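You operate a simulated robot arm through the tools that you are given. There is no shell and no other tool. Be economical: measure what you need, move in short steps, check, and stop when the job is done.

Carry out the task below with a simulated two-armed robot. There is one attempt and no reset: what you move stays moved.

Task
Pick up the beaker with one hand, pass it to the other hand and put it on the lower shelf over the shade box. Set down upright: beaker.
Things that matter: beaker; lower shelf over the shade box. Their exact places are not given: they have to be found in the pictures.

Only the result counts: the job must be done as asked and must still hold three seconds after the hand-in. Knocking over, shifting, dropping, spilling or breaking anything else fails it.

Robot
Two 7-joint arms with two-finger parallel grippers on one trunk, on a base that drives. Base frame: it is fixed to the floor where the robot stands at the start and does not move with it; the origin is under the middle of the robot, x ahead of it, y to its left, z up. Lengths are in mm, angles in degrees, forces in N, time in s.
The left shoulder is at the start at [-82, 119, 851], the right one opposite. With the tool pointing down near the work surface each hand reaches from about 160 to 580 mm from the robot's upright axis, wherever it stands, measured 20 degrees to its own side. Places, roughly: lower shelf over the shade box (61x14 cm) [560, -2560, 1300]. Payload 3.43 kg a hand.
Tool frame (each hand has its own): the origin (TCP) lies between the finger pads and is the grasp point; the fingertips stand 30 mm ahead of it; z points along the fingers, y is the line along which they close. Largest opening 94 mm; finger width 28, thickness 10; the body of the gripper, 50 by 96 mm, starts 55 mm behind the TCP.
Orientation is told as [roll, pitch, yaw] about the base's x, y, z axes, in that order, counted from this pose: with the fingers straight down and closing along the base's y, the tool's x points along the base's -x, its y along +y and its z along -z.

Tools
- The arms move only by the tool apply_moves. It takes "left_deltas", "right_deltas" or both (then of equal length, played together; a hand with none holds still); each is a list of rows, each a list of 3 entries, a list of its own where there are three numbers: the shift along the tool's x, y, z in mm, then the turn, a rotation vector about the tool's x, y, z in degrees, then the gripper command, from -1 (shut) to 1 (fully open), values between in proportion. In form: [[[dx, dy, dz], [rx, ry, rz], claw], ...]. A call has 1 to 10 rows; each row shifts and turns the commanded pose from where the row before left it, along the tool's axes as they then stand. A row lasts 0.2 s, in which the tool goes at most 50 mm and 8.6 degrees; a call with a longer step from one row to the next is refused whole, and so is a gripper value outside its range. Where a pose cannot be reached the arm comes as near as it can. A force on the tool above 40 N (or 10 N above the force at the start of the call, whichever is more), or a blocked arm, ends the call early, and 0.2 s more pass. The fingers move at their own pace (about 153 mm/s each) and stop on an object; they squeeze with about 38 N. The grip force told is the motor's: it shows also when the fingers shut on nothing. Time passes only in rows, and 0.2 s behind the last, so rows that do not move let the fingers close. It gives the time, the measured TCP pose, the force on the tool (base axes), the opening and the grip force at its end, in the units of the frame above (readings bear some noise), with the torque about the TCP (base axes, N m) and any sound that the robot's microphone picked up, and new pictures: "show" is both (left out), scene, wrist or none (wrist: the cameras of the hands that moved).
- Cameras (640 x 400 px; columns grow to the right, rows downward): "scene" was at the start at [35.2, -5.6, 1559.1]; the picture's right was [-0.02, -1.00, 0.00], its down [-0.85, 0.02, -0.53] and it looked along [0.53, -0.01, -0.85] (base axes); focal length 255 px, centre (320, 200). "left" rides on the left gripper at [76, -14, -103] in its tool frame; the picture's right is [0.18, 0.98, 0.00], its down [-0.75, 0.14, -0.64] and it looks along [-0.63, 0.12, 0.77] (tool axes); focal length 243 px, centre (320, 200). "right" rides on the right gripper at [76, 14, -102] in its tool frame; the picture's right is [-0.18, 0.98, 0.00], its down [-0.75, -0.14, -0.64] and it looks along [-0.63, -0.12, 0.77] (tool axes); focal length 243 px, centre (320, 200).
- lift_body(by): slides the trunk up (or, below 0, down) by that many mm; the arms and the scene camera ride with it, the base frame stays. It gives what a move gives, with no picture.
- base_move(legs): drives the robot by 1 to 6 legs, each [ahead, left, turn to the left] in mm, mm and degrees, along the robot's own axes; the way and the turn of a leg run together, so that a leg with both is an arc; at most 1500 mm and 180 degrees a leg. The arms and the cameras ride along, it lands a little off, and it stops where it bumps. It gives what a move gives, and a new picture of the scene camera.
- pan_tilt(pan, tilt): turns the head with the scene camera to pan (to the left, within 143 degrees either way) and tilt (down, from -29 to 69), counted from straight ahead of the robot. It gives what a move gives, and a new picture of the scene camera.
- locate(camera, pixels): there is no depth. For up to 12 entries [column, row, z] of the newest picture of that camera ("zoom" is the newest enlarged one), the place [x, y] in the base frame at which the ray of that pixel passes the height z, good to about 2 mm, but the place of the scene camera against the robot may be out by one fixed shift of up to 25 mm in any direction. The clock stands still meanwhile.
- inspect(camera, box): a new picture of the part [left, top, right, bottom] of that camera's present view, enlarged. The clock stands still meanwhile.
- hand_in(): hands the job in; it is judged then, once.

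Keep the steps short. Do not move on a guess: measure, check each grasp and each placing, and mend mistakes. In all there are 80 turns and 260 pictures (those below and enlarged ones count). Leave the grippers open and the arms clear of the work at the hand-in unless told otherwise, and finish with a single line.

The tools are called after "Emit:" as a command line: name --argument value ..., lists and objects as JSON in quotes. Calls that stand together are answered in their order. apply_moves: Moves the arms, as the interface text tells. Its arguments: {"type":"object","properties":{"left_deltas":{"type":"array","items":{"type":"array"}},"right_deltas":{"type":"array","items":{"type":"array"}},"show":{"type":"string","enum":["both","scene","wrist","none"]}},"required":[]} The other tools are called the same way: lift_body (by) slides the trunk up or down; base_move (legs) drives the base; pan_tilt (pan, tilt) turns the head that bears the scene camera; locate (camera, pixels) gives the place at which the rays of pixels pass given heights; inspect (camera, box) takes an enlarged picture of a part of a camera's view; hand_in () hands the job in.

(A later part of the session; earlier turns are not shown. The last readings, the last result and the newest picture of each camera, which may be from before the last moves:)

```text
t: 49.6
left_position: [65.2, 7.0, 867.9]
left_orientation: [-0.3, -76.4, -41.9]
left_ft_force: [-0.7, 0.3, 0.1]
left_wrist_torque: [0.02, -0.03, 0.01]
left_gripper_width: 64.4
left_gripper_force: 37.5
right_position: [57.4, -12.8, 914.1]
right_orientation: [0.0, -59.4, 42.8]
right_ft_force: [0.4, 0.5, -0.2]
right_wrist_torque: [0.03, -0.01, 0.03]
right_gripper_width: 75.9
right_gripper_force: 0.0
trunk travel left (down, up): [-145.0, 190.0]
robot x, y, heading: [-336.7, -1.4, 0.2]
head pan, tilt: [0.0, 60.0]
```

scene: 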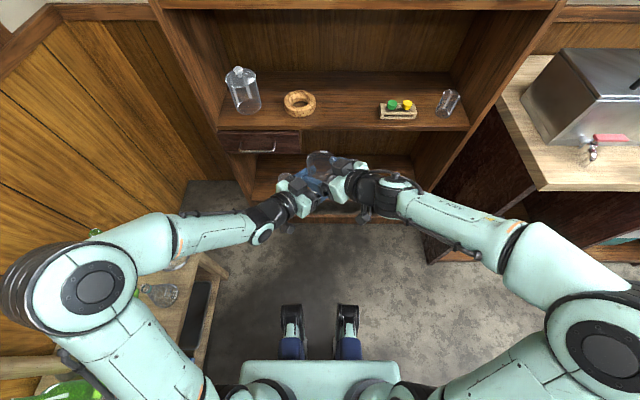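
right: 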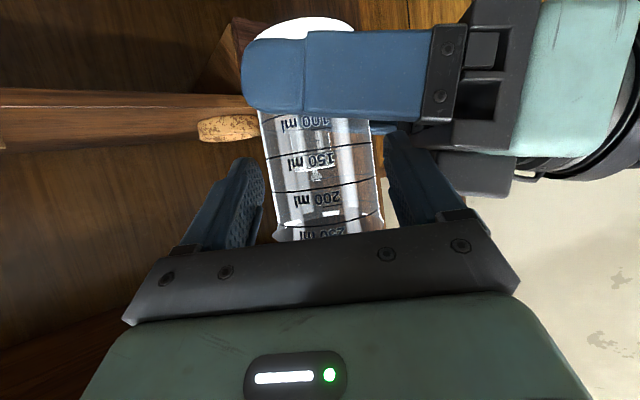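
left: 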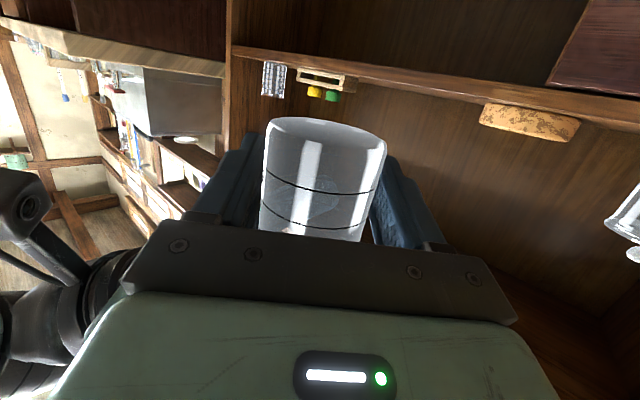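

Free. Continue withdrawing the right hand.

Emit:
apply_moves --right_deltas '[[[0, 0, -15], [0, 0, 0], 0.62], [[0, 0, -20], [0, 0, 0], 0.8], [[0, 0, -30], [0, 0, 0], 1], [[0, -30, -30], [0, 0, 0], 1], [[0, -40, -20], [0, 0, 0], 1], [[0, -40, 0], [0, 0, 0], 1]]'

```text
t: 51.0
left_position: [64.9, 6.6, 866.3]
left_orientation: [-0.5, -76.5, -41.8]
left_ft_force: [-0.1, 0.0, 0.8]
left_wrist_torque: [-0.02, 0.04, 0.01]
left_gripper_width: 64.5
left_gripper_force: 37.3
right_position: [58.4, -160.3, 972.8]
right_orientation: [0.3, -59.4, 42.6]
right_ft_force: [-0.3, 0.8, 0.3]
right_wrist_torque: [0.05, 0.04, -0.01]
right_gripper_width: 93.8
right_gripper_force: 0.0
trunk travel left (down, up): [-145.0, 190.0]
robot x, y, heading: [-339.9, -1.6, 0.5]
head pan, tilt: [0.0, 60.0]
```

scene: 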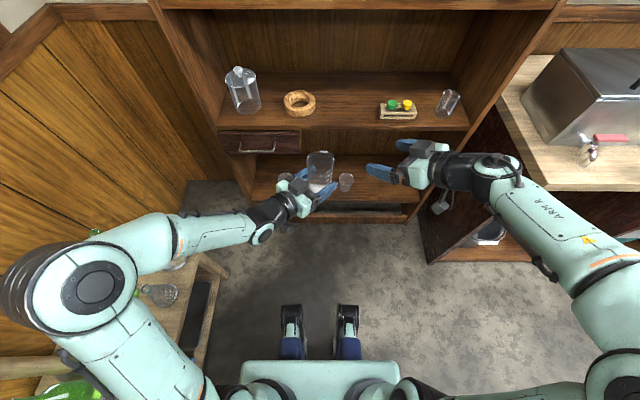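
right: 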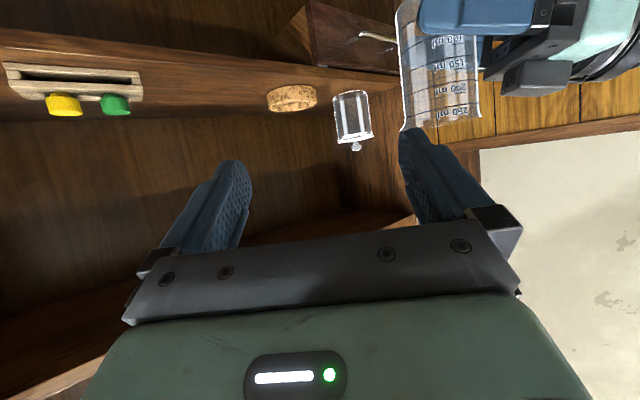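

Left hand alone holds the beaker firmly. Drive back and then sideways to the right along the bench, stopping short of the goal to look.

Emit:
base_move --legs '[[-330, 0, 0], [0, -1400, 0]]'

Emit:
pan_tilt --pan -35 --tilt 10

```text
t: 65.3
left_position: [-263.5, -1390.4, 865.8]
left_orientation: [-0.3, -76.5, -42.0]
left_ft_force: [-0.9, -0.7, 0.7]
left_wrist_torque: [0.01, 0.01, 0.03]
left_gripper_width: 64.2
left_gripper_force: 37.9
right_position: [-273.6, -1556.2, 971.9]
right_orientation: [0.1, -59.4, 42.4]
right_ft_force: [0.0, -0.9, -0.5]
right_wrist_torque: [0.0, 0.04, 0.01]
right_gripper_width: 93.8
right_gripper_force: 0.2
trunk travel left (down, up): [-145.0, 190.0]
robot x, y, heading: [-668.4, -1397.6, 0.3]
head pan, tilt: [0.0, 60.0]
```

scene: 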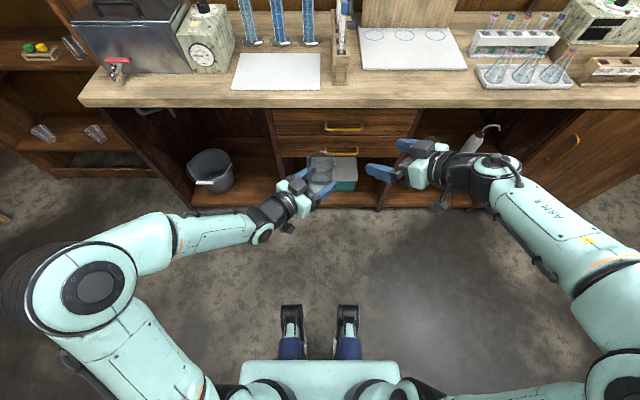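

```text
t: 66.5
left_position: [-264.0, -1389.8, 867.9]
left_orientation: [-0.5, -76.4, -42.0]
left_ft_force: [-1.0, -0.5, 0.4]
left_wrist_torque: [0.03, 0.01, 0.02]
left_gripper_width: 64.4
left_gripper_force: 38.2
right_position: [-273.2, -1556.3, 971.4]
right_orientation: [0.1, -59.4, 42.4]
right_ft_force: [-0.3, -0.8, 0.1]
right_wrist_torque: [-0.01, 0.01, -0.04]
right_gripper_width: 93.9
right_gripper_force: 0.1
trunk travel left (down, up): [-145.0, 190.0]
robot x, y, heading: [-667.3, -1399.7, 0.1]
head pan, tilt: [-35.0, 10.0]
```

scene: 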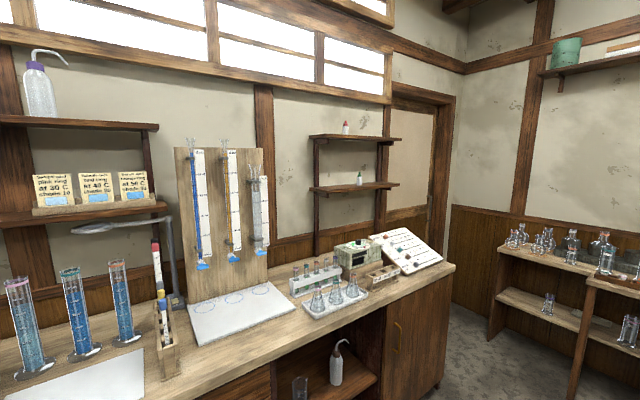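

The goal shelf is the lower of the two small shelves at (355,187), with a small bottle in its middle at (360,178). I'll drive 950 mm further right, and look from there before approaching.

Emit:
base_move --legs '[[0, -950, 0]]'

Emit:
lift_body --by 190

Emit:
pan_tilt --pan -8 --tilt 25

```text
t: 75.2
left_position: [-264.5, -2348.5, 867.2]
left_orientation: [-0.4, -76.4, -42.4]
left_ft_force: [-0.4, 0.4, 0.0]
left_wrist_torque: [-0.02, -0.01, -0.02]
left_gripper_width: 64.4
left_gripper_force: 38.1
right_position: [-273.8, -2517.9, 971.6]
right_orientation: [0.1, -59.4, 42.1]
right_ft_force: [-0.1, 0.1, 0.0]
right_wrist_torque: [0.0, 0.01, 0.02]
right_gripper_width: 94.1
right_gripper_force: 0.1
trunk travel left (down, up): [-145.0, 190.0]
robot x, y, heading: [-671.4, -2355.8, -0.3]
head pan, tilt: [-35.0, 10.0]
```

scene: 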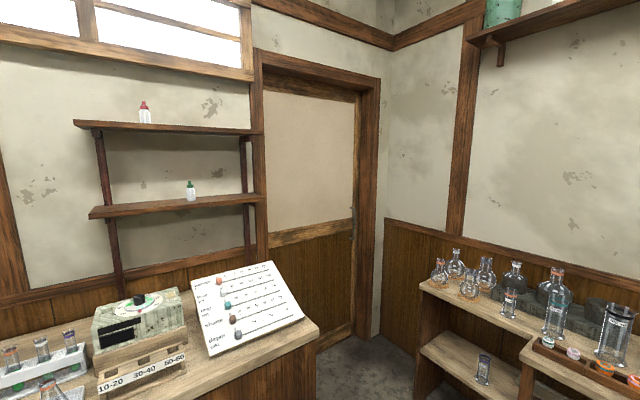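

```text
t: 77.3
left_position: [-265.1, -2350.1, 1056.3]
left_orientation: [-0.4, -76.5, -42.1]
left_ft_force: [-1.0, 0.0, -0.2]
left_wrist_torque: [-0.01, 0.02, 0.03]
left_gripper_width: 64.6
left_gripper_force: 38.6
right_position: [-275.3, -2517.1, 1161.2]
right_orientation: [0.1, -59.4, 42.1]
right_ft_force: [-0.5, 0.4, -0.6]
right_wrist_torque: [-0.02, -0.04, 0.0]
right_gripper_width: 94.1
right_gripper_force: 0.2
trunk travel left (down, up): [-335.0, 0.0]
robot x, y, heading: [-667.2, -2354.5, 0.1]
head pan, tilt: [-35.0, 10.0]
```

```text
t: 78.2
left_position: [-263.6, -2350.1, 1056.6]
left_orientation: [-0.5, -76.5, -42.3]
left_ft_force: [-0.8, 1.0, -0.3]
left_wrist_torque: [0.04, 0.05, 0.01]
left_gripper_width: 64.5
left_gripper_force: 38.1
right_position: [-273.4, -2516.1, 1162.2]
right_orientation: [0.1, -59.4, 42.1]
right_ft_force: [-0.7, 0.6, 0.0]
right_wrist_torque: [0.01, -0.03, -0.03]
right_gripper_width: 94.2
right_gripper_force: 0.1
trunk travel left (down, up): [-335.0, 0.0]
robot x, y, heading: [-672.0, -2356.5, -0.4]
head pan, tilt: [-8.0, 25.0]
```

scene: 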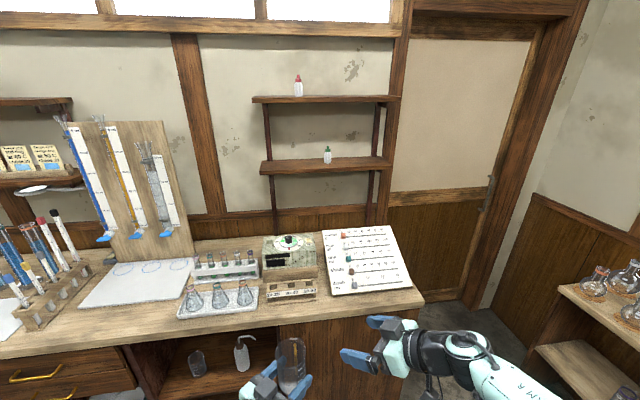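

Measure shelf corners, the bottle, and the bench edge.

Emit:
inspect --camera "scene" --box '[240, 70, 420, 200]'

Emit:
locate --camera "scene" --pixels '[[261, 171, 1300], [391, 163, 1300], [263, 162, 1300], [383, 157, 1300], [327, 164, 1300], [200, 340, 850], [424, 300, 850], [290, 270, 850], [252, 100, 1600], [398, 97, 1600], [290, 237, 1000]]'

```text
3.08 times, centred on (330, 135) of scene
```

zoom: 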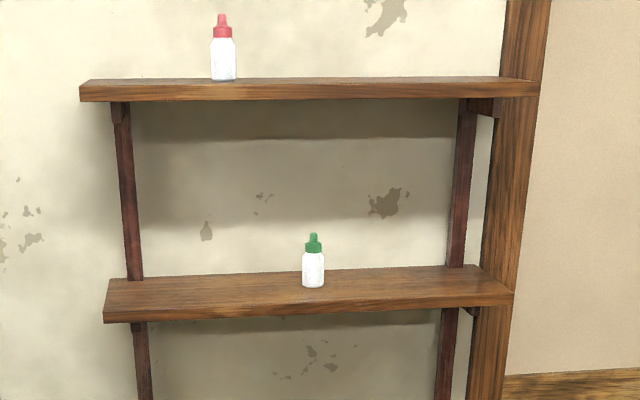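

```text
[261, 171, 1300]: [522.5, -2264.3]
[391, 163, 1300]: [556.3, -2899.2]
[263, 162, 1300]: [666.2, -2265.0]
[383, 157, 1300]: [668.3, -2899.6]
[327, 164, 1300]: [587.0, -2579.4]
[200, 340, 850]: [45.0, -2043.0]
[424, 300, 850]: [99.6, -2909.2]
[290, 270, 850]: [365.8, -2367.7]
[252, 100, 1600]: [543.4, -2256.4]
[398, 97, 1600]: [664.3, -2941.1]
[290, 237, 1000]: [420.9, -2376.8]
```

Shelf spans x≈490–630, y≈-2255…-2865, top 1300; bottle at ≈(575,-2571). I'll place at about (545,-2400). To gain reach I'll turn the robot so the left shoulder faces the bench; first swing the left hand outwards in the aisle.

Emit:
apply_moves --left_deltas '[[[2.5, 24, -32], [-8.27, 0, -1.98], -1], [[1.6, 28.4, -28.2], [-8.27, 0, -1.98], -1], [[0.5, 32.1, -23.8], [-8.27, 0, -1.98], -1], [[-0.6, 35.3, -19], [-8.27, 0, -1.98], -1], [[-1.9, 37.6, -13.6], [-8.27, 0, -1.98], -1], [[-3.2, 39, -8.2], [-8.27, 0, -1.98], -1], [[-4.6, 39.7, -2.5], [-8.27, 0, -1.98], -1], [[-5.9, 39.5, 3.2], [-8.27, 0, -1.98], -1], [[-7.3, 38.4, 8.9], [-8.27, 0, -1.98], -1], [[-8.6, 36.3, 14.3], [-8.27, 0, -1.98], -1]]' --show "none"

Emit:
pan_tilt --pan 40 --tilt 50

```text
t: 80.4
left_position: [-292.3, -1954.9, 1118.0]
left_orientation: [-0.2, -76.4, 42.5]
left_ft_force: [-0.6, -0.3, -0.8]
left_wrist_torque: [0.0, -0.03, -0.04]
left_gripper_width: 64.3
left_gripper_force: 38.0
left hand out of reach, approached as far as the arm can: row 2, 3, 4, 5
right_position: [-272.3, -2516.6, 1161.8]
right_orientation: [0.1, -59.4, 42.1]
right_ft_force: [-0.3, -0.1, -0.4]
right_wrist_torque: [-0.01, -0.01, -0.02]
right_gripper_width: 94.1
right_gripper_force: 0.0
trunk travel left (down, up): [-335.0, 0.0]
robot x, y, heading: [-668.5, -2353.4, -0.5]
head pan, tilt: [-8.0, 25.0]
```

```text
t: 81.5
left_position: [-291.8, -1956.3, 1118.9]
left_orientation: [0.0, -76.3, 42.3]
left_ft_force: [-0.5, 0.6, -0.7]
left_wrist_torque: [-0.05, -0.01, -0.01]
left_gripper_width: 64.1
left_gripper_force: 37.5
right_position: [-274.3, -2516.7, 1162.3]
right_orientation: [0.1, -59.5, 42.2]
right_ft_force: [0.5, -1.0, -0.3]
right_wrist_torque: [0.01, -0.01, 0.0]
right_gripper_width: 93.9
right_gripper_force: 0.0
trunk travel left (down, up): [-335.0, 0.0]
robot x, y, heading: [-671.4, -2354.1, -0.3]
head pan, tilt: [40.0, 50.0]
```

scene: 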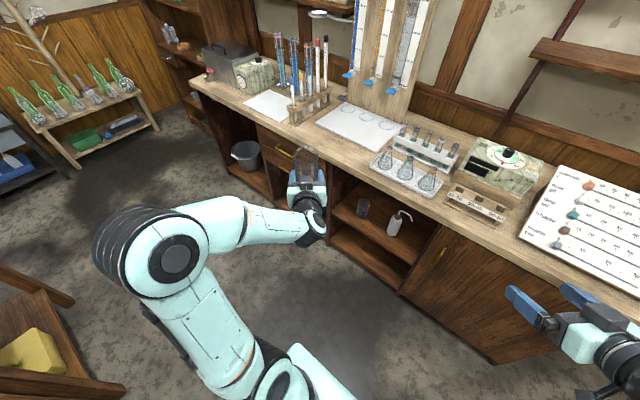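

The swing worked; the hand is now up-left in front. Raise it to z≈1345.

Emit:
apply_moves --left_deltas '[[[-43.7, 0, -10.5], [0, 0, 0], -1], [[-43.7, 0, -10.5], [0, 0, 0], -1], [[-43.7, 0, -10.5], [0, 0, 0], -1], [[-43.7, 0, -10.5], [0, 0, 0], -1], [[-43.7, 0, -10.5], [0, 0, 0], -1]]' --show "scene"

```text
t: 82.7
left_position: [-292.0, -1958.7, 1343.4]
left_orientation: [-0.4, -76.5, 42.5]
left_ft_force: [-0.1, 0.1, -0.3]
left_wrist_torque: [-0.02, 0.0, -0.01]
left_gripper_width: 64.2
left_gripper_force: 38.0
right_position: [-273.5, -2516.0, 1162.2]
right_orientation: [0.1, -59.4, 42.3]
right_ft_force: [1.0, -1.2, -0.1]
right_wrist_torque: [0.02, 0.02, 0.0]
right_gripper_width: 94.2
right_gripper_force: 0.0
trunk travel left (down, up): [-335.0, 0.0]
robot x, y, heading: [-667.2, -2347.9, -0.2]
head pan, tilt: [40.0, 50.0]
```

scene: 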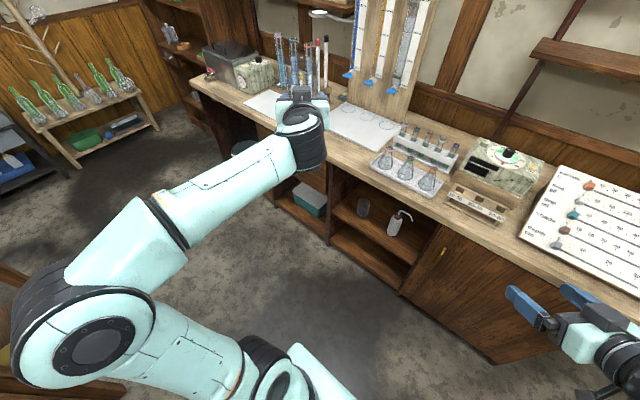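

Reached z 1343. Now extend outward 80 mm.

Emit:
apply_moves --left_deltas '[[[-9.1, 8.8, 37.9], [0, 0, 0], -1], [[-9.1, 8.8, 37.9], [0, 0, 0], -1]]' --show "none"

```text
t: 83.3
left_position: [-245.0, -1889.3, 1343.4]
left_orientation: [0.0, -76.5, 42.3]
left_ft_force: [0.5, 0.2, -1.1]
left_wrist_torque: [-0.03, 0.01, 0.02]
left_gripper_width: 64.5
left_gripper_force: 37.7
right_position: [-272.0, -2516.7, 1162.4]
right_orientation: [0.1, -59.4, 42.1]
right_ft_force: [0.1, -0.6, 0.2]
right_wrist_torque: [-0.03, 0.01, -0.01]
right_gripper_width: 93.8
right_gripper_force: 0.0
trunk travel left (down, up): [-335.0, 0.0]
robot x, y, heading: [-668.6, -2354.3, -0.5]
head pan, tilt: [40.0, 50.0]
```

Emit:
apply_moves --left_deltas '[[[-5.2, 2.2, 21.8], [0, 0, 0], -1], [[-5.2, 2.2, 21.8], [0, 0, 0], -1]]' --show "none"

```text
t: 83.9
left_position: [-216.6, -1859.2, 1343.4]
left_orientation: [0.1, -76.5, 42.3]
left_ft_force: [-0.2, 0.1, -0.4]
left_wrist_torque: [-0.01, 0.0, -0.02]
left_gripper_width: 64.3
left_gripper_force: 38.0
right_position: [-272.2, -2516.1, 1162.3]
right_orientation: [0.1, -59.4, 42.0]
right_ft_force: [-0.7, 0.9, -0.3]
right_wrist_torque: [0.0, 0.02, 0.01]
right_gripper_width: 93.8
right_gripper_force: 0.1
trunk travel left (down, up): [-335.0, 0.0]
robot x, y, heading: [-668.7, -2355.5, 0.1]
head pan, tilt: [40.0, 50.0]
```

Good extension: TCP 671 mm from the axis. Now turn the robot 50° right in the aisle and look.

Emit:
base_move --legs '[[0, 0, -50]]'

Emit:
pan_tilt --pan 55 --tilt 25

```text
t: 86.6
left_position: [0.9, -2380.9, 1343.9]
left_orientation: [0.0, -76.6, -7.6]
left_ft_force: [0.7, 0.1, -0.4]
left_wrist_torque: [-0.02, 0.0, 0.0]
left_gripper_width: 62.6
left_gripper_force: 37.7
right_position: [-538.4, -2761.3, 1162.2]
right_orientation: [0.1, -59.4, -7.8]
right_ft_force: [0.0, 0.7, 0.1]
right_wrist_torque: [0.0, 0.02, 0.0]
right_gripper_width: 94.4
right_gripper_force: 0.2
trunk travel left (down, up): [-335.0, 0.0]
robot x, y, heading: [-665.2, -2354.6, -50.0]
head pan, tilt: [40.0, 50.0]
```

scene: 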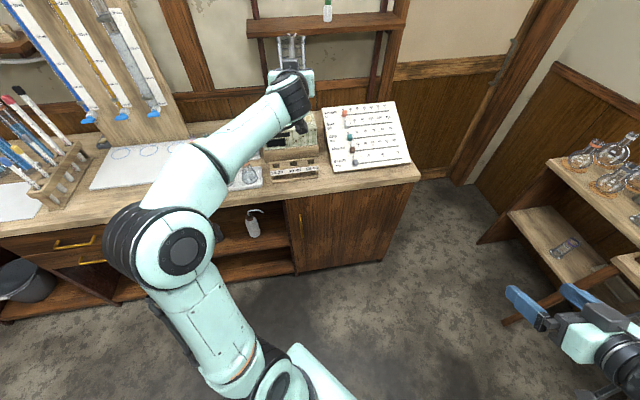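

```text
t: 87.5
left_position: [0.6, -2381.1, 1343.2]
left_orientation: [0.0, -76.4, -7.6]
left_ft_force: [-0.3, -0.1, -1.2]
left_wrist_torque: [-0.01, -0.02, -0.02]
left_gripper_width: 62.1
left_gripper_force: 38.1
right_position: [-539.8, -2761.9, 1161.3]
right_orientation: [0.2, -59.4, -7.8]
right_ft_force: [0.6, -0.2, 0.3]
right_wrist_torque: [0.01, 0.0, -0.03]
right_gripper_width: 93.9
right_gripper_force: 0.1
trunk travel left (down, up): [-335.0, 0.0]
robot x, y, heading: [-667.6, -2353.9, -50.1]
head pan, tilt: [55.0, 25.0]
```

scene: 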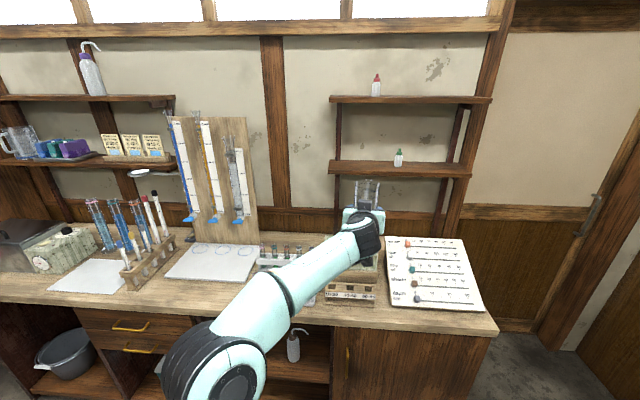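

Grip width dropped from 64.3 to 62.1 — the beaker may have slid. Check in the left camera.

Emit:
inspect --camera "left" --box '[160, 40, 480, 240]'

Emit:
inspect --camera "scene" --box '[310, 140, 430, 240]'

```text
2.00 times, centred on (320, 140) of left
```

zoom: 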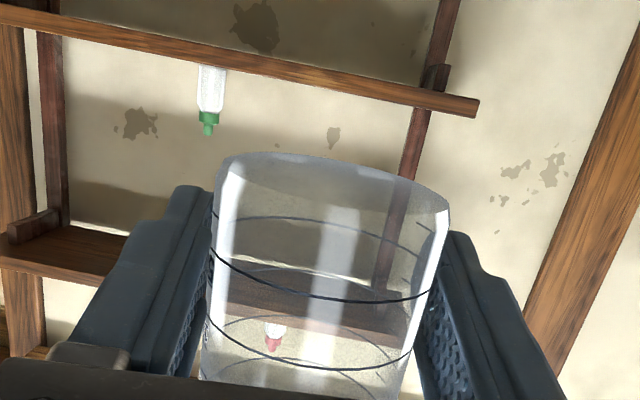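

```text
4.00 times, centred on (370, 190) of scene
```

zoom: 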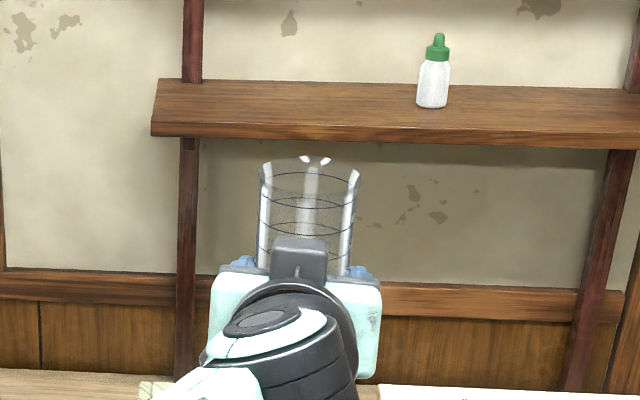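

The beaker seems ~10 mm further out in the fingers. I'll idle briefly to see whether it is still slipping.

Emit:
apply_moves --left_deltas '[[[0, 0, 0], [0, 0, 0], -1], [[0, 0, 0], [0, 0, 0], -1], [[0, 0, 0], [0, 0, 0], -1], [[0, 0, 0], [0, 0, 0], -1], [[0, 0, 0], [0, 0, 0], -1]]' --show "wrist"

Emit:
inspect --camera "left" --box '[160, 40, 480, 240]'

Emit:
inspect --camera "right" --box '[300, 0, 640, 220]'

```text
t: 88.7
left_position: [2.8, -2381.8, 1344.4]
left_orientation: [0.1, -76.5, -7.5]
left_ft_force: [-0.5, 0.2, -0.5]
left_wrist_torque: [-0.01, 0.01, 0.01]
left_gripper_width: 62.6
left_gripper_force: 37.7
right_position: [-538.7, -2762.3, 1162.8]
right_orientation: [0.1, -59.4, -7.8]
right_ft_force: [0.0, -0.1, 0.8]
right_wrist_torque: [0.01, -0.01, 0.02]
right_gripper_width: 94.1
right_gripper_force: 0.2
trunk travel left (down, up): [-335.0, 0.0]
robot x, y, heading: [-669.8, -2357.5, -50.5]
head pan, tilt: [55.0, 25.0]
```

left: 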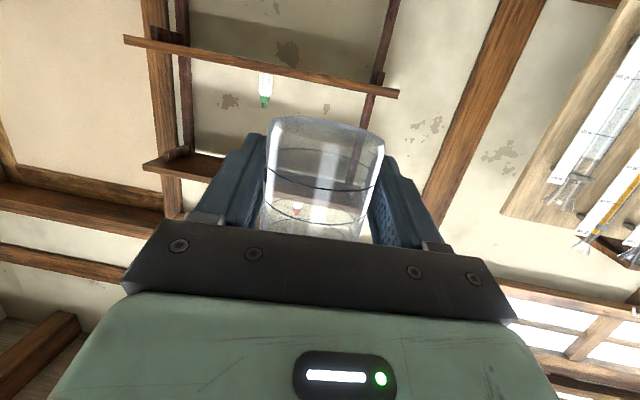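

```text
2.00 times, centred on (320, 140) of left
```

zoom: 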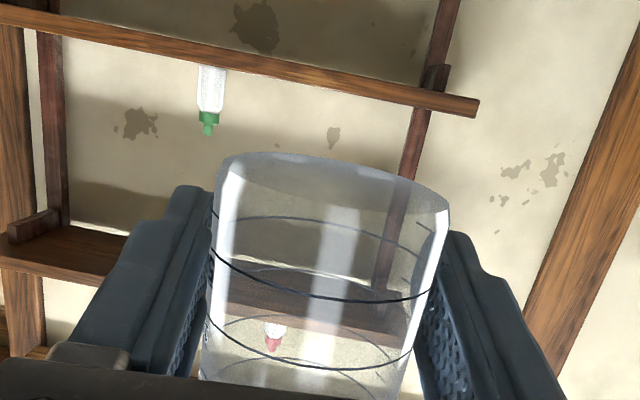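

```text
1.82 times, centred on (470, 110) of right
```

zoom: 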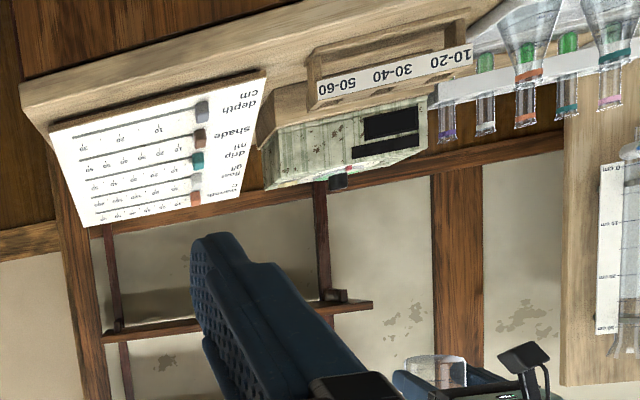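

Stable. Next I check the shelf's height with the left camera: edge near bottle at (264,72), bottom edge row ~64.

Emit:
locate --camera "left" --pixels '[[264, 71, 1290], [264, 71, 1297], [264, 71, 1303], [264, 71, 1310], [380, 95, 1303], [380, 95, 1310], [380, 95, 1297], [130, 42, 1303]]'

Emit:
locate --camera "scene" --pixels '[[330, 174, 1290], [330, 174, 1310], [468, 176, 1290], [468, 176, 1310], [398, 167, 1300], [332, 161, 1300], [366, 182, 1412]]'

```text
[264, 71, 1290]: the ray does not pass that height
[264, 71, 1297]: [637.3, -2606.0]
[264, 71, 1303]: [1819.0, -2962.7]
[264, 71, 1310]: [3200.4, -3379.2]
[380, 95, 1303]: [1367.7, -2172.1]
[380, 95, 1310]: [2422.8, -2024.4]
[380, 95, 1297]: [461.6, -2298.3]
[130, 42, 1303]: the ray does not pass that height
```

```text
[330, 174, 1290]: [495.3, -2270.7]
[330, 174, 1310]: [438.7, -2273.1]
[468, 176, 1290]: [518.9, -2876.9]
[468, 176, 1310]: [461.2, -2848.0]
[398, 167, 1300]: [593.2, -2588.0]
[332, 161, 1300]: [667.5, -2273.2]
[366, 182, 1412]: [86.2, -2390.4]
```

Shelf top ≈1297; beaker bottom ≈1316. I'll raise 15 mm more for clearance, then drive 400 mm toward the shelf.

Emit:
apply_moves --left_deltas '[[[-14.6, 0, -3.5], [0, 0, 0], -1], [[0, 0, 0], [0, 0, 0], -1]]' --show "none"

Emit:
base_move --legs '[[133, 150, 0], [133, 150, 0]]'

Emit:
inspect --camera "left" --box '[0, 0, 640, 400]'

```text
t: 89.3
left_position: [0.8, -2382.2, 1358.3]
left_orientation: [0.0, -76.3, -7.7]
left_ft_force: [0.4, 0.1, -0.5]
left_wrist_torque: [-0.02, -0.01, 0.0]
left_gripper_width: 62.5
left_gripper_force: 37.8
right_position: [-538.6, -2759.5, 1162.1]
right_orientation: [0.1, -59.4, -7.8]
right_ft_force: [0.0, -1.2, 0.7]
right_wrist_torque: [-0.04, 0.0, 0.02]
right_gripper_width: 93.9
right_gripper_force: 0.1
trunk travel left (down, up): [-335.0, 0.0]
robot x, y, heading: [-666.1, -2358.0, -50.1]
head pan, tilt: [55.0, 25.0]
```

```text
t: 92.8
left_position: [397.5, -2396.4, 1358.3]
left_orientation: [-0.1, -76.5, -7.7]
left_ft_force: [0.0, -0.4, -1.2]
left_wrist_torque: [0.01, 0.0, -0.01]
left_gripper_width: 62.4
left_gripper_force: 38.7
right_position: [-143.5, -2775.4, 1162.7]
right_orientation: [0.1, -59.4, -8.1]
right_ft_force: [-0.1, 0.1, -0.4]
right_wrist_torque: [-0.01, -0.04, 0.0]
right_gripper_width: 93.9
right_gripper_force: 0.1
trunk travel left (down, up): [-335.0, 0.0]
robot x, y, heading: [-265.9, -2371.0, -50.2]
head pan, tilt: [55.0, 25.0]
```

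scene: 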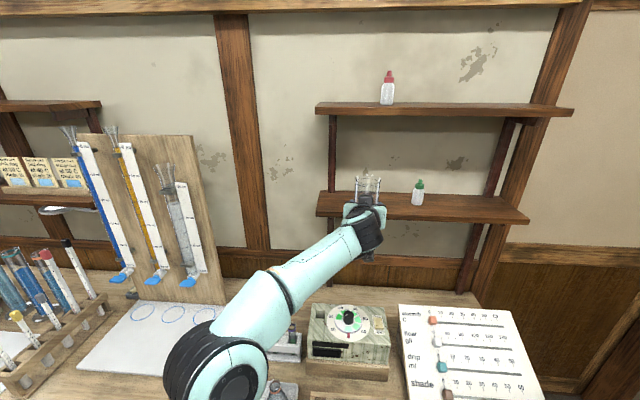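

```text
1.00 times, centred on (320, 200) of left (not enlarged: the box is as wide or as high as the picture)
```

zoom: 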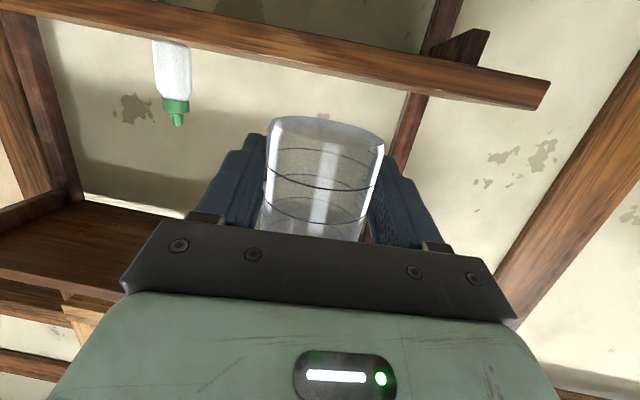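

Closer. Re-measure the shelf edge in the left camera (upper edge of its front face at (320,62), end at (548,83)).

Emit:
inspect --camera "left" --box '[140, 0, 560, 150]'

Emit:
locate --camera "left" --pixels '[[320, 66, 1285], [320, 66, 1290], [320, 66, 1295], [320, 66, 1300], [549, 84, 1295], [549, 84, 1300], [170, 45, 1295], [170, 45, 1300]]'

```text
1.52 times, centred on (350, 75) of left
```

zoom: 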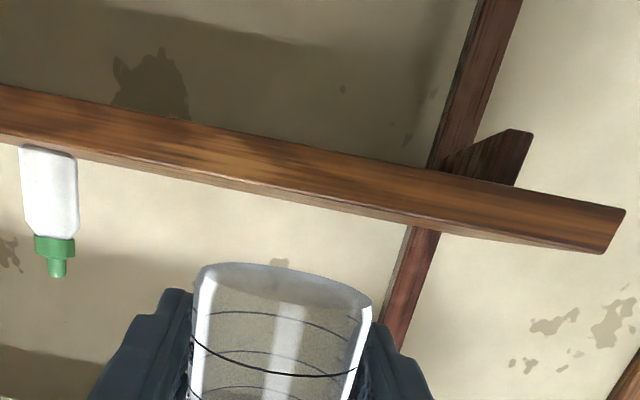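

```text
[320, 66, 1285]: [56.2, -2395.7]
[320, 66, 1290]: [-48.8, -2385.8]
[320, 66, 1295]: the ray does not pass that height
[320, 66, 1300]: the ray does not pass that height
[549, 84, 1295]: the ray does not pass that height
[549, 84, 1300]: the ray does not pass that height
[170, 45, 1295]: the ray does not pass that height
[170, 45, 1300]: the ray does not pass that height
```

Emit:
locate --camera "zoom" --pixels '[[300, 197, 1290], [300, 197, 1295], [300, 197, 1300], [600, 253, 1295], [600, 253, 1300], [50, 148, 1295], [50, 148, 1300], [625, 210, 1275], [625, 210, 1280], [50, 155, 1300]]'

```text
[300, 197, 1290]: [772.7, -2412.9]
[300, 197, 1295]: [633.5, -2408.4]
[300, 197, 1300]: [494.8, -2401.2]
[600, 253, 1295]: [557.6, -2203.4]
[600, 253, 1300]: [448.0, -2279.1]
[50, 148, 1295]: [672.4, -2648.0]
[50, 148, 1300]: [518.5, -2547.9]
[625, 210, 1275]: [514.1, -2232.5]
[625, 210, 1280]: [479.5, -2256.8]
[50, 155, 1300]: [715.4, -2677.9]
```

Shelf top confirmed ≈1300, front edge 490; beaker bottom ≈1331. Drive the remaining 138 mm toward the wall.

Emit:
base_move --legs '[[44, 53, 0], [44, 53, 0]]'

Emit:
inspect --camera "scene" --box '[290, 130, 490, 280]'

Emit:
inspect --camera "left" --box '[0, 0, 640, 400]'

```text
t: 94.5
left_position: [475.8, -2407.4, 1357.2]
left_orientation: [0.4, -76.3, -8.5]
left_ft_force: [0.1, -0.9, -0.8]
left_wrist_torque: [0.0, -0.01, 0.0]
left_gripper_width: 62.4
left_gripper_force: 37.9
right_position: [-68.3, -2779.8, 1162.9]
right_orientation: [0.2, -59.5, -8.4]
right_ft_force: [0.1, 0.1, 0.2]
right_wrist_torque: [0.02, 0.0, 0.02]
right_gripper_width: 93.9
right_gripper_force: 0.1
trunk travel left (down, up): [-335.0, 0.0]
robot x, y, heading: [-191.2, -2374.6, -50.8]
head pan, tilt: [55.0, 25.0]
stopped in leg 2: the robot was blocked; the commanded pose is now the measured one
```

scene: 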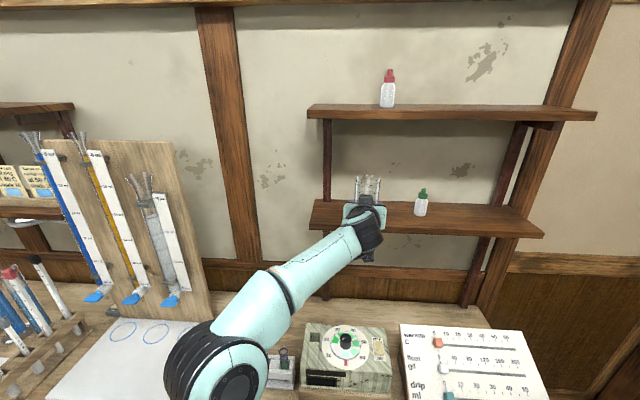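

```text
2.67 times, centred on (390, 205) of scene
```

zoom: 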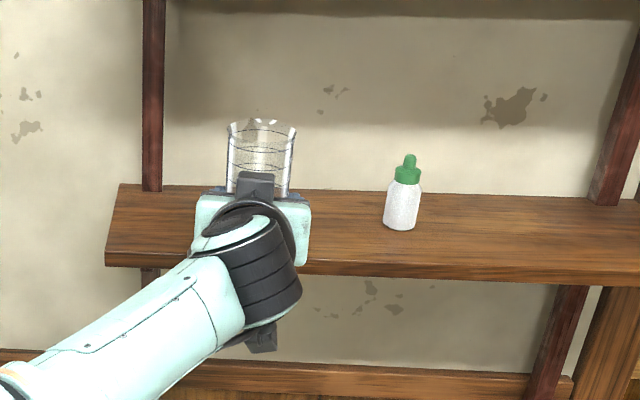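

```text
1.00 times, centred on (320, 200) of left (not enlarged: the box is as wide or as high as the picture)
```

zoom: 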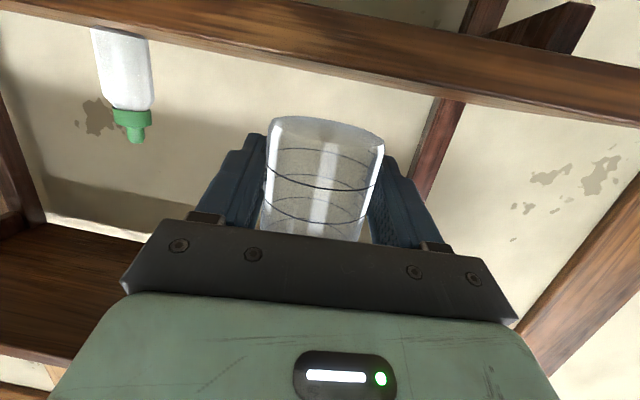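

The base met the bench; beaker is at x≈486 and needs ~55 mm more. Extend the arm straight toward the wall.

Emit:
apply_moves --left_deltas '[[[-4.3, 2.7, 17.6], [0, 0, 0], -1], [[-4.3, 2.7, 17.6], [0, 0, 0], -1], [[-4.3, 2.7, 17.6], [0, 0, 0], -1]]'

```text
t: 95.3
left_position: [531.0, -2405.0, 1355.8]
left_orientation: [0.2, -76.2, -8.3]
left_ft_force: [0.1, -1.0, -1.0]
left_wrist_torque: [-0.01, -0.01, 0.02]
left_gripper_width: 62.4
left_gripper_force: 38.1
right_position: [-68.0, -2780.7, 1162.6]
right_orientation: [0.0, -59.4, -8.4]
right_ft_force: [-0.2, 0.0, -0.6]
right_wrist_torque: [-0.05, -0.01, -0.02]
right_gripper_width: 93.9
right_gripper_force: 0.0
trunk travel left (down, up): [-335.0, 0.0]
robot x, y, heading: [-194.1, -2372.8, -50.9]
head pan, tilt: [55.0, 25.0]
```

scene: 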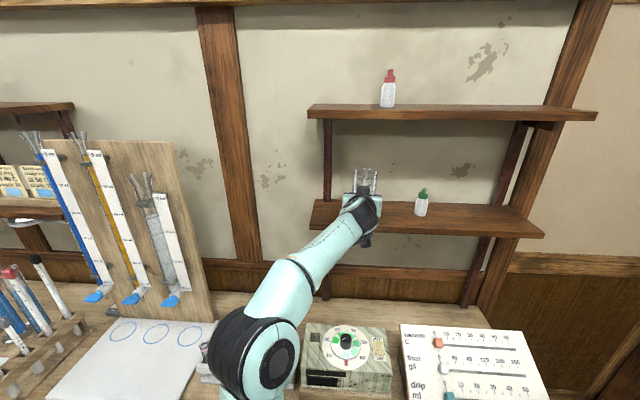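
left: 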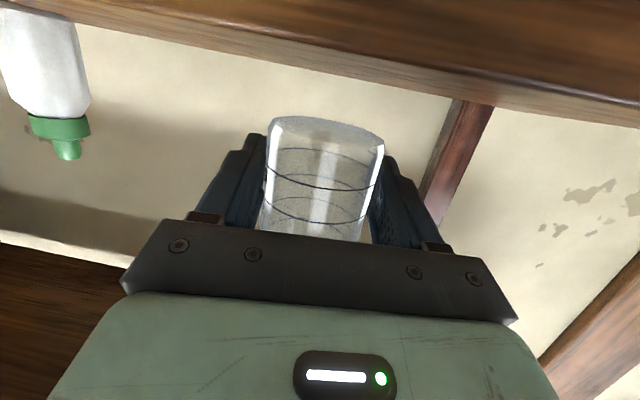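

Beaker is over the shelf at x≈541. Lower it 20 mm with the arm.

Emit:
apply_moves --left_deltas '[[[9.7, 0, 2.4], [0, 0, 0], -1], [[9.7, 0, 2.4], [0, 0, 0], -1], [[0, 0, 0], [0, 0, 0], -1]]' --show "wrist"

Emit:
inspect --camera "scene" --box '[300, 150, 460, 250]'

Emit:
inspect --camera "left" --box '[220, 60, 440, 200]'

```text
t: 96.1
left_position: [529.2, -2405.6, 1337.3]
left_orientation: [0.2, -76.4, -8.4]
left_ft_force: [0.1, -0.7, -0.8]
left_wrist_torque: [0.01, -0.01, 0.06]
left_gripper_width: 62.5
left_gripper_force: 37.4
right_position: [-69.5, -2779.7, 1163.6]
right_orientation: [0.1, -59.5, -8.4]
right_ft_force: [-0.4, -0.8, -0.3]
right_wrist_torque: [0.0, 0.03, 0.04]
right_gripper_width: 93.9
right_gripper_force: 0.0
trunk travel left (down, up): [-335.0, 0.0]
robot x, y, heading: [-194.4, -2367.9, -50.7]
head pan, tilt: [55.0, 25.0]
```

left: 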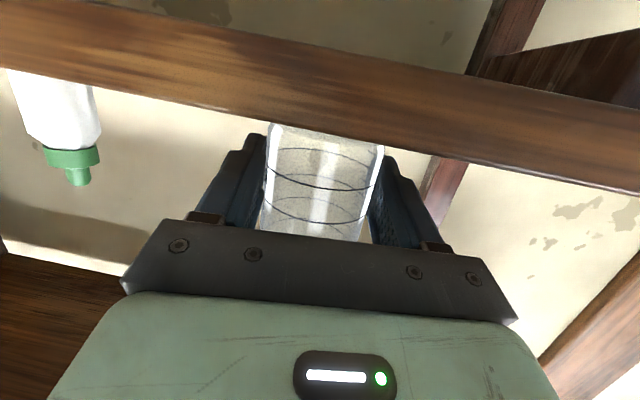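

```text
4.00 times, centred on (380, 200) of scene
```

zoom: 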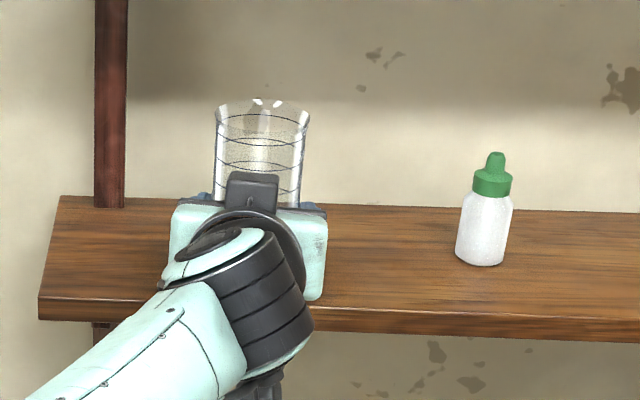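

```text
2.86 times, centred on (330, 130) of left
```

zoom: 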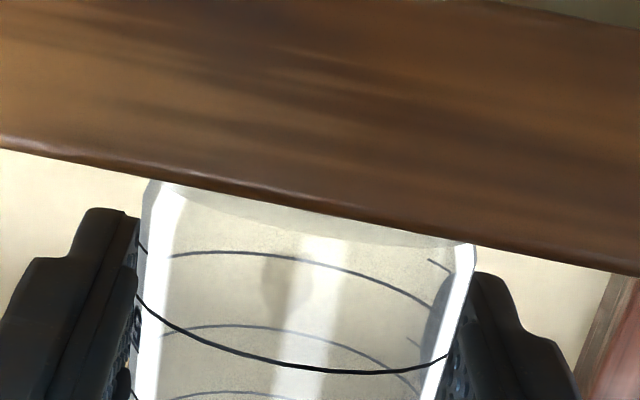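

Bottom is ≈10 mm above the shelf and parallel to it. Lower in small steps watching the force.

Emit:
apply_moves --left_deltas '[[[2.9, 0, 0.7], [0, 0, 0], -1], [[2.9, 0, 0.7], [0, 0, 0], -1], [[0, 0, 0], [0, 0, 0], -1]]' --show "none"

Emit:
apply_moves --left_deltas '[[[1.5, 0, 0.3], [0, 0, 0], -1], [[0, 0, 0], [0, 0, 0], -1]]' --show "none"

Emit:
apply_moves --left_deltas '[[[1.5, 0, 0.3], [0, 0, 0], -1], [[0, 0, 0], [0, 0, 0], -1]]' --show "none"

```text
t: 96.9
left_position: [529.8, -2405.7, 1331.3]
left_orientation: [0.1, -76.4, -8.2]
left_ft_force: [0.3, -1.2, -0.6]
left_wrist_torque: [-0.03, 0.04, -0.01]
left_gripper_width: 62.0
left_gripper_force: 38.2
right_position: [-69.8, -2780.0, 1163.1]
right_orientation: [0.0, -59.6, -8.4]
right_ft_force: [0.5, -0.5, -0.1]
right_wrist_torque: [0.02, 0.01, 0.01]
right_gripper_width: 94.0
right_gripper_force: 0.1
trunk travel left (down, up): [-335.0, 0.0]
robot x, y, heading: [-193.0, -2373.1, -50.8]
head pan, tilt: [55.0, 25.0]
```

```text
t: 97.5
left_position: [529.3, -2405.0, 1329.7]
left_orientation: [0.3, -76.5, -8.4]
left_ft_force: [0.7, 0.9, -0.8]
left_wrist_torque: [-0.01, -0.02, -0.01]
left_gripper_width: 62.0
left_gripper_force: 37.8
right_position: [-69.6, -2779.7, 1163.0]
right_orientation: [0.0, -59.5, -8.4]
right_ft_force: [-0.3, -0.1, -0.2]
right_wrist_torque: [0.01, 0.01, 0.03]
right_gripper_width: 94.0
right_gripper_force: 0.1
trunk travel left (down, up): [-335.0, 0.0]
robot x, y, heading: [-194.4, -2373.5, -50.9]
head pan, tilt: [55.0, 25.0]
```

```text
t: 98.1
left_position: [529.1, -2404.8, 1330.2]
left_orientation: [0.2, -76.5, -8.2]
left_ft_force: [2.2, 0.2, 5.4]
left_wrist_torque: [-0.03, -0.27, 0.03]
left_gripper_width: 62.5
left_gripper_force: 37.8
right_position: [-69.6, -2780.3, 1163.1]
right_orientation: [0.0, -59.4, -8.5]
right_ft_force: [0.2, -0.2, -0.7]
right_wrist_torque: [-0.04, -0.02, 0.01]
right_gripper_width: 94.0
right_gripper_force: 0.1
trunk travel left (down, up): [-335.0, 0.0]
robot x, y, heading: [-195.4, -2369.3, -51.0]
head pan, tilt: [55.0, 25.0]
```

Contact felt (5.4 N), acting ~39 mm ahead of the TCP: far edge touches first, so the beaker leans slightly forward. Pitch the fingers up 2° and lower 1 mm to level it.

Emit:
apply_moves --left_deltas '[[[0, 0, 0], [0, -2, 0], -1], [[0.5, 0, 0], [0, 0, 0], -1], [[0, 0, 0], [0, 0, 0], -1]]' --show "scene"

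Emit:
inspect --camera "scene" --box '[330, 160, 410, 220]'

```text
t: 98.9
left_position: [526.6, -2405.1, 1328.5]
left_orientation: [0.1, -78.5, -8.2]
left_ft_force: [-0.2, 1.1, 10.9]
left_wrist_torque: [0.06, 0.16, 0.04]
left_gripper_width: 62.1
left_gripper_force: 37.8
right_position: [-70.9, -2780.6, 1164.0]
right_orientation: [0.0, -59.5, -8.4]
right_ft_force: [0.3, 0.1, 0.2]
right_wrist_torque: [0.01, 0.01, 0.0]
right_gripper_width: 94.3
right_gripper_force: 0.0
trunk travel left (down, up): [-335.0, 0.0]
robot x, y, heading: [-195.5, -2372.5, -50.6]
head pan, tilt: [55.0, 25.0]
```

scene: 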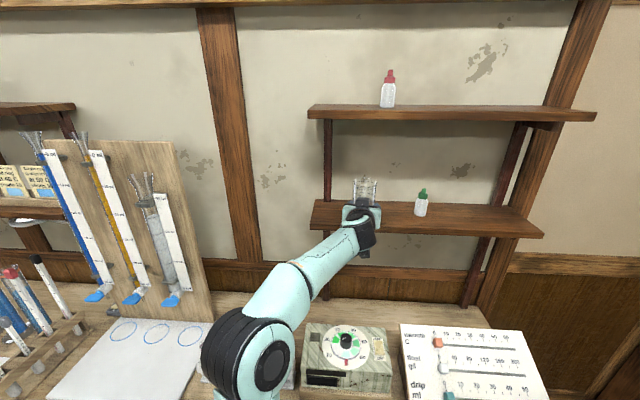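

```text
6.67 times, centred on (370, 190) of scene
```

zoom: 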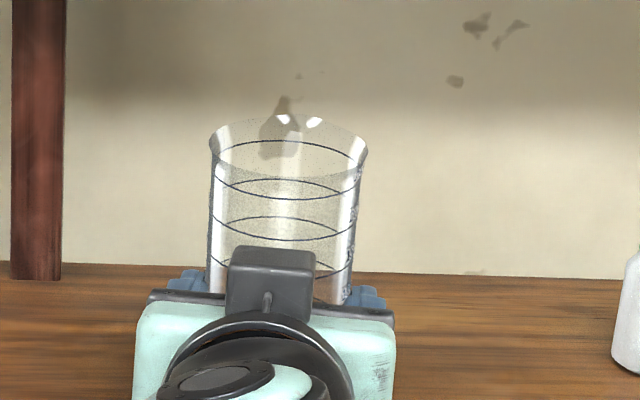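

Load is now shared across the base (10.9 N). Release gently.

Emit:
apply_moves --left_deltas '[[[0, 0, 0], [0, 0, 0], 0.4], [[0, 0, 0], [0, 0, 0], 0.5], [[0, 0, 0], [0, 0, 0], 0.7], [[0, 0, 0], [0, 0, 0], 0.9]]'

Emit:
inspect --camera "scene" --box '[330, 160, 410, 220]'

```text
t: 99.9
left_position: [529.2, -2405.6, 1327.5]
left_orientation: [0.2, -78.4, -8.4]
left_ft_force: [0.5, -0.4, 0.6]
left_wrist_torque: [0.01, 0.0, -0.01]
left_gripper_width: 89.0
left_gripper_force: 0.0
right_position: [-69.9, -2779.4, 1162.6]
right_orientation: [0.2, -59.4, -8.5]
right_ft_force: [0.4, -0.3, 0.8]
right_wrist_torque: [0.01, 0.03, 0.0]
right_gripper_width: 94.1
right_gripper_force: 0.1
trunk travel left (down, up): [-335.0, 0.0]
robot x, y, heading: [-197.3, -2372.3, -50.7]
head pan, tilt: [55.0, 25.0]
```

scene: 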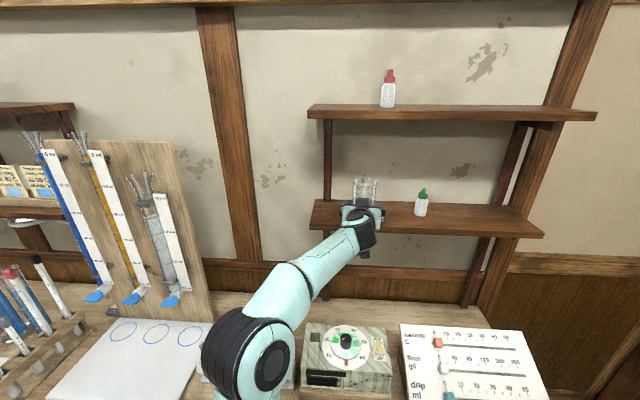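
left: 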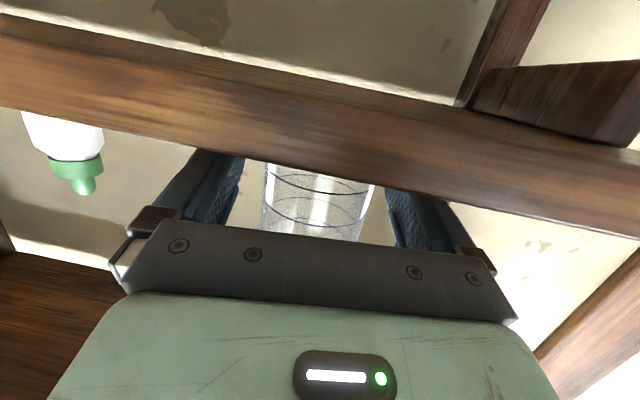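

```text
6.67 times, centred on (370, 190) of scene
```

zoom: 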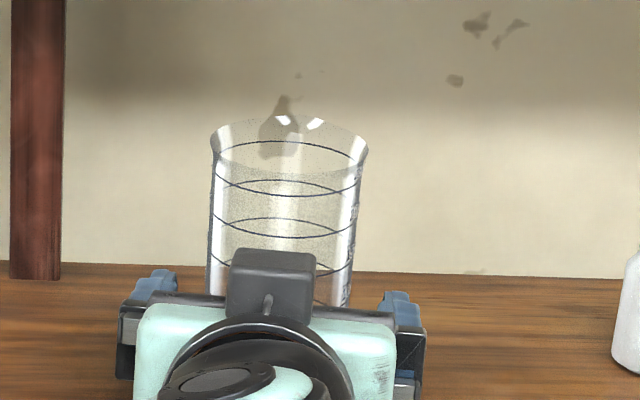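

Released and standing upright. Withdraw straight back 150 mm, level.

Emit:
apply_moves --left_deltas '[[[2, 0, -9.8], [0, 0, 0], 1], [[4, 0, -19.6], [0, 0, 0], 1], [[7, 0, -34], [0, 0, 0], 1], [[8, 0, -39], [0, 0, 0], 1], [[8, 0, -39], [0, 0, 0], 1]]' --show "both"

Emit:
inspect --camera "scene" --box '[310, 150, 470, 250]'

Emit:
inspect --camera "left" --box '[160, 0, 480, 240]'

```text
t: 101.1
left_position: [381.6, -2386.7, 1326.3]
left_orientation: [0.0, -78.3, -8.2]
left_ft_force: [-0.4, 0.0, -0.7]
left_wrist_torque: [0.03, 0.01, 0.02]
left_gripper_width: 94.0
left_gripper_force: 0.2
right_position: [-71.6, -2779.7, 1162.7]
right_orientation: [0.0, -59.4, -8.4]
right_ft_force: [-1.4, -0.4, 0.7]
right_wrist_torque: [0.0, 0.01, -0.02]
right_gripper_width: 93.9
right_gripper_force: 0.1
trunk travel left (down, up): [-335.0, 0.0]
robot x, y, heading: [-192.8, -2368.1, -50.8]
head pan, tilt: [55.0, 25.0]
```

scene: 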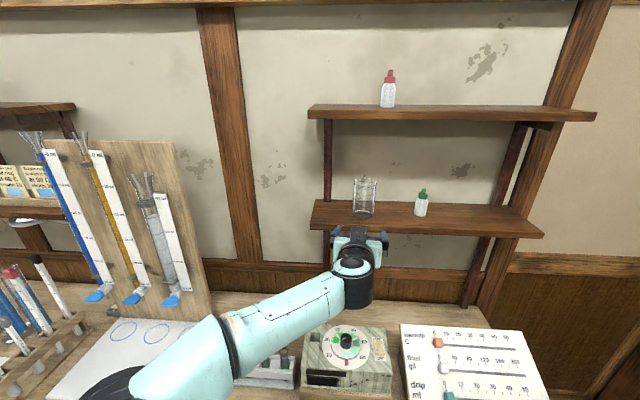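
left: 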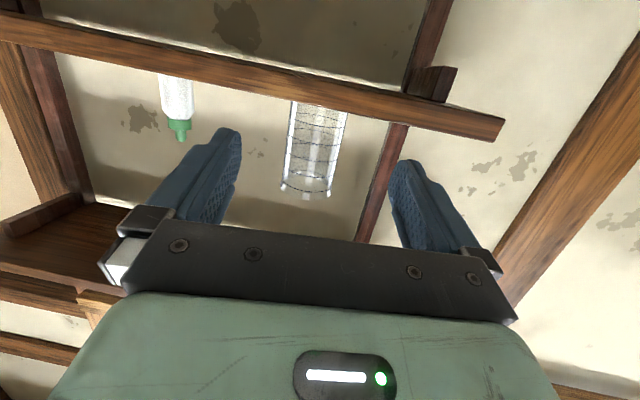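

```text
4.00 times, centred on (390, 200) of scene
```

zoom: 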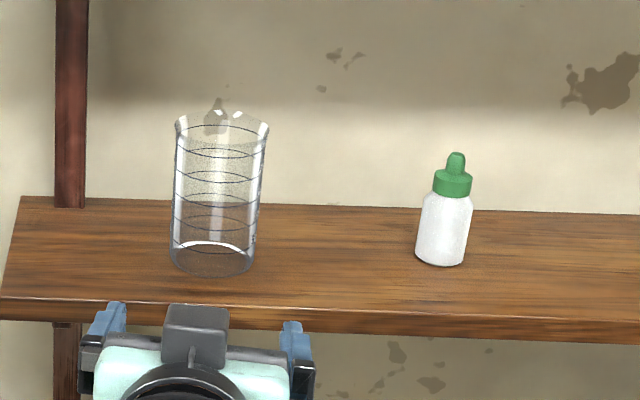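

```text
1.67 times, centred on (320, 120) of left
```

zoom: 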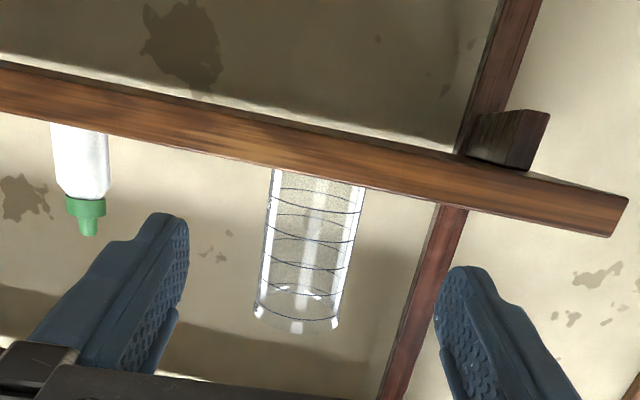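

The beaker stands upright on the shelf, clear of edge and bottle. I'll check the bench under the arm before backing off.

Emit:
pan_tilt --pan 60 --tilt 55

```text
t: 102.0
left_position: [384.9, -2386.5, 1327.0]
left_orientation: [0.2, -78.3, -8.3]
left_ft_force: [-0.5, 0.3, 0.0]
left_wrist_torque: [-0.03, 0.01, -0.02]
left_gripper_width: 93.9
left_gripper_force: 0.0
right_position: [-69.9, -2780.4, 1163.2]
right_orientation: [0.1, -59.5, -8.4]
right_ft_force: [0.1, 0.0, 0.4]
right_wrist_torque: [0.03, 0.0, 0.01]
right_gripper_width: 93.9
right_gripper_force: 0.2
trunk travel left (down, up): [-335.0, 0.0]
robot x, y, heading: [-193.4, -2369.6, -50.8]
head pan, tilt: [60.0, 55.0]
```

scene: 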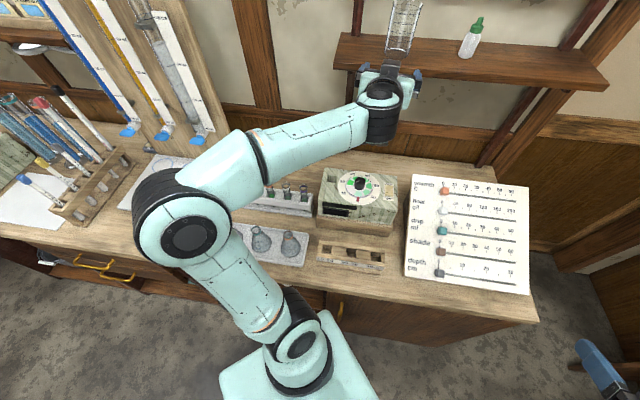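

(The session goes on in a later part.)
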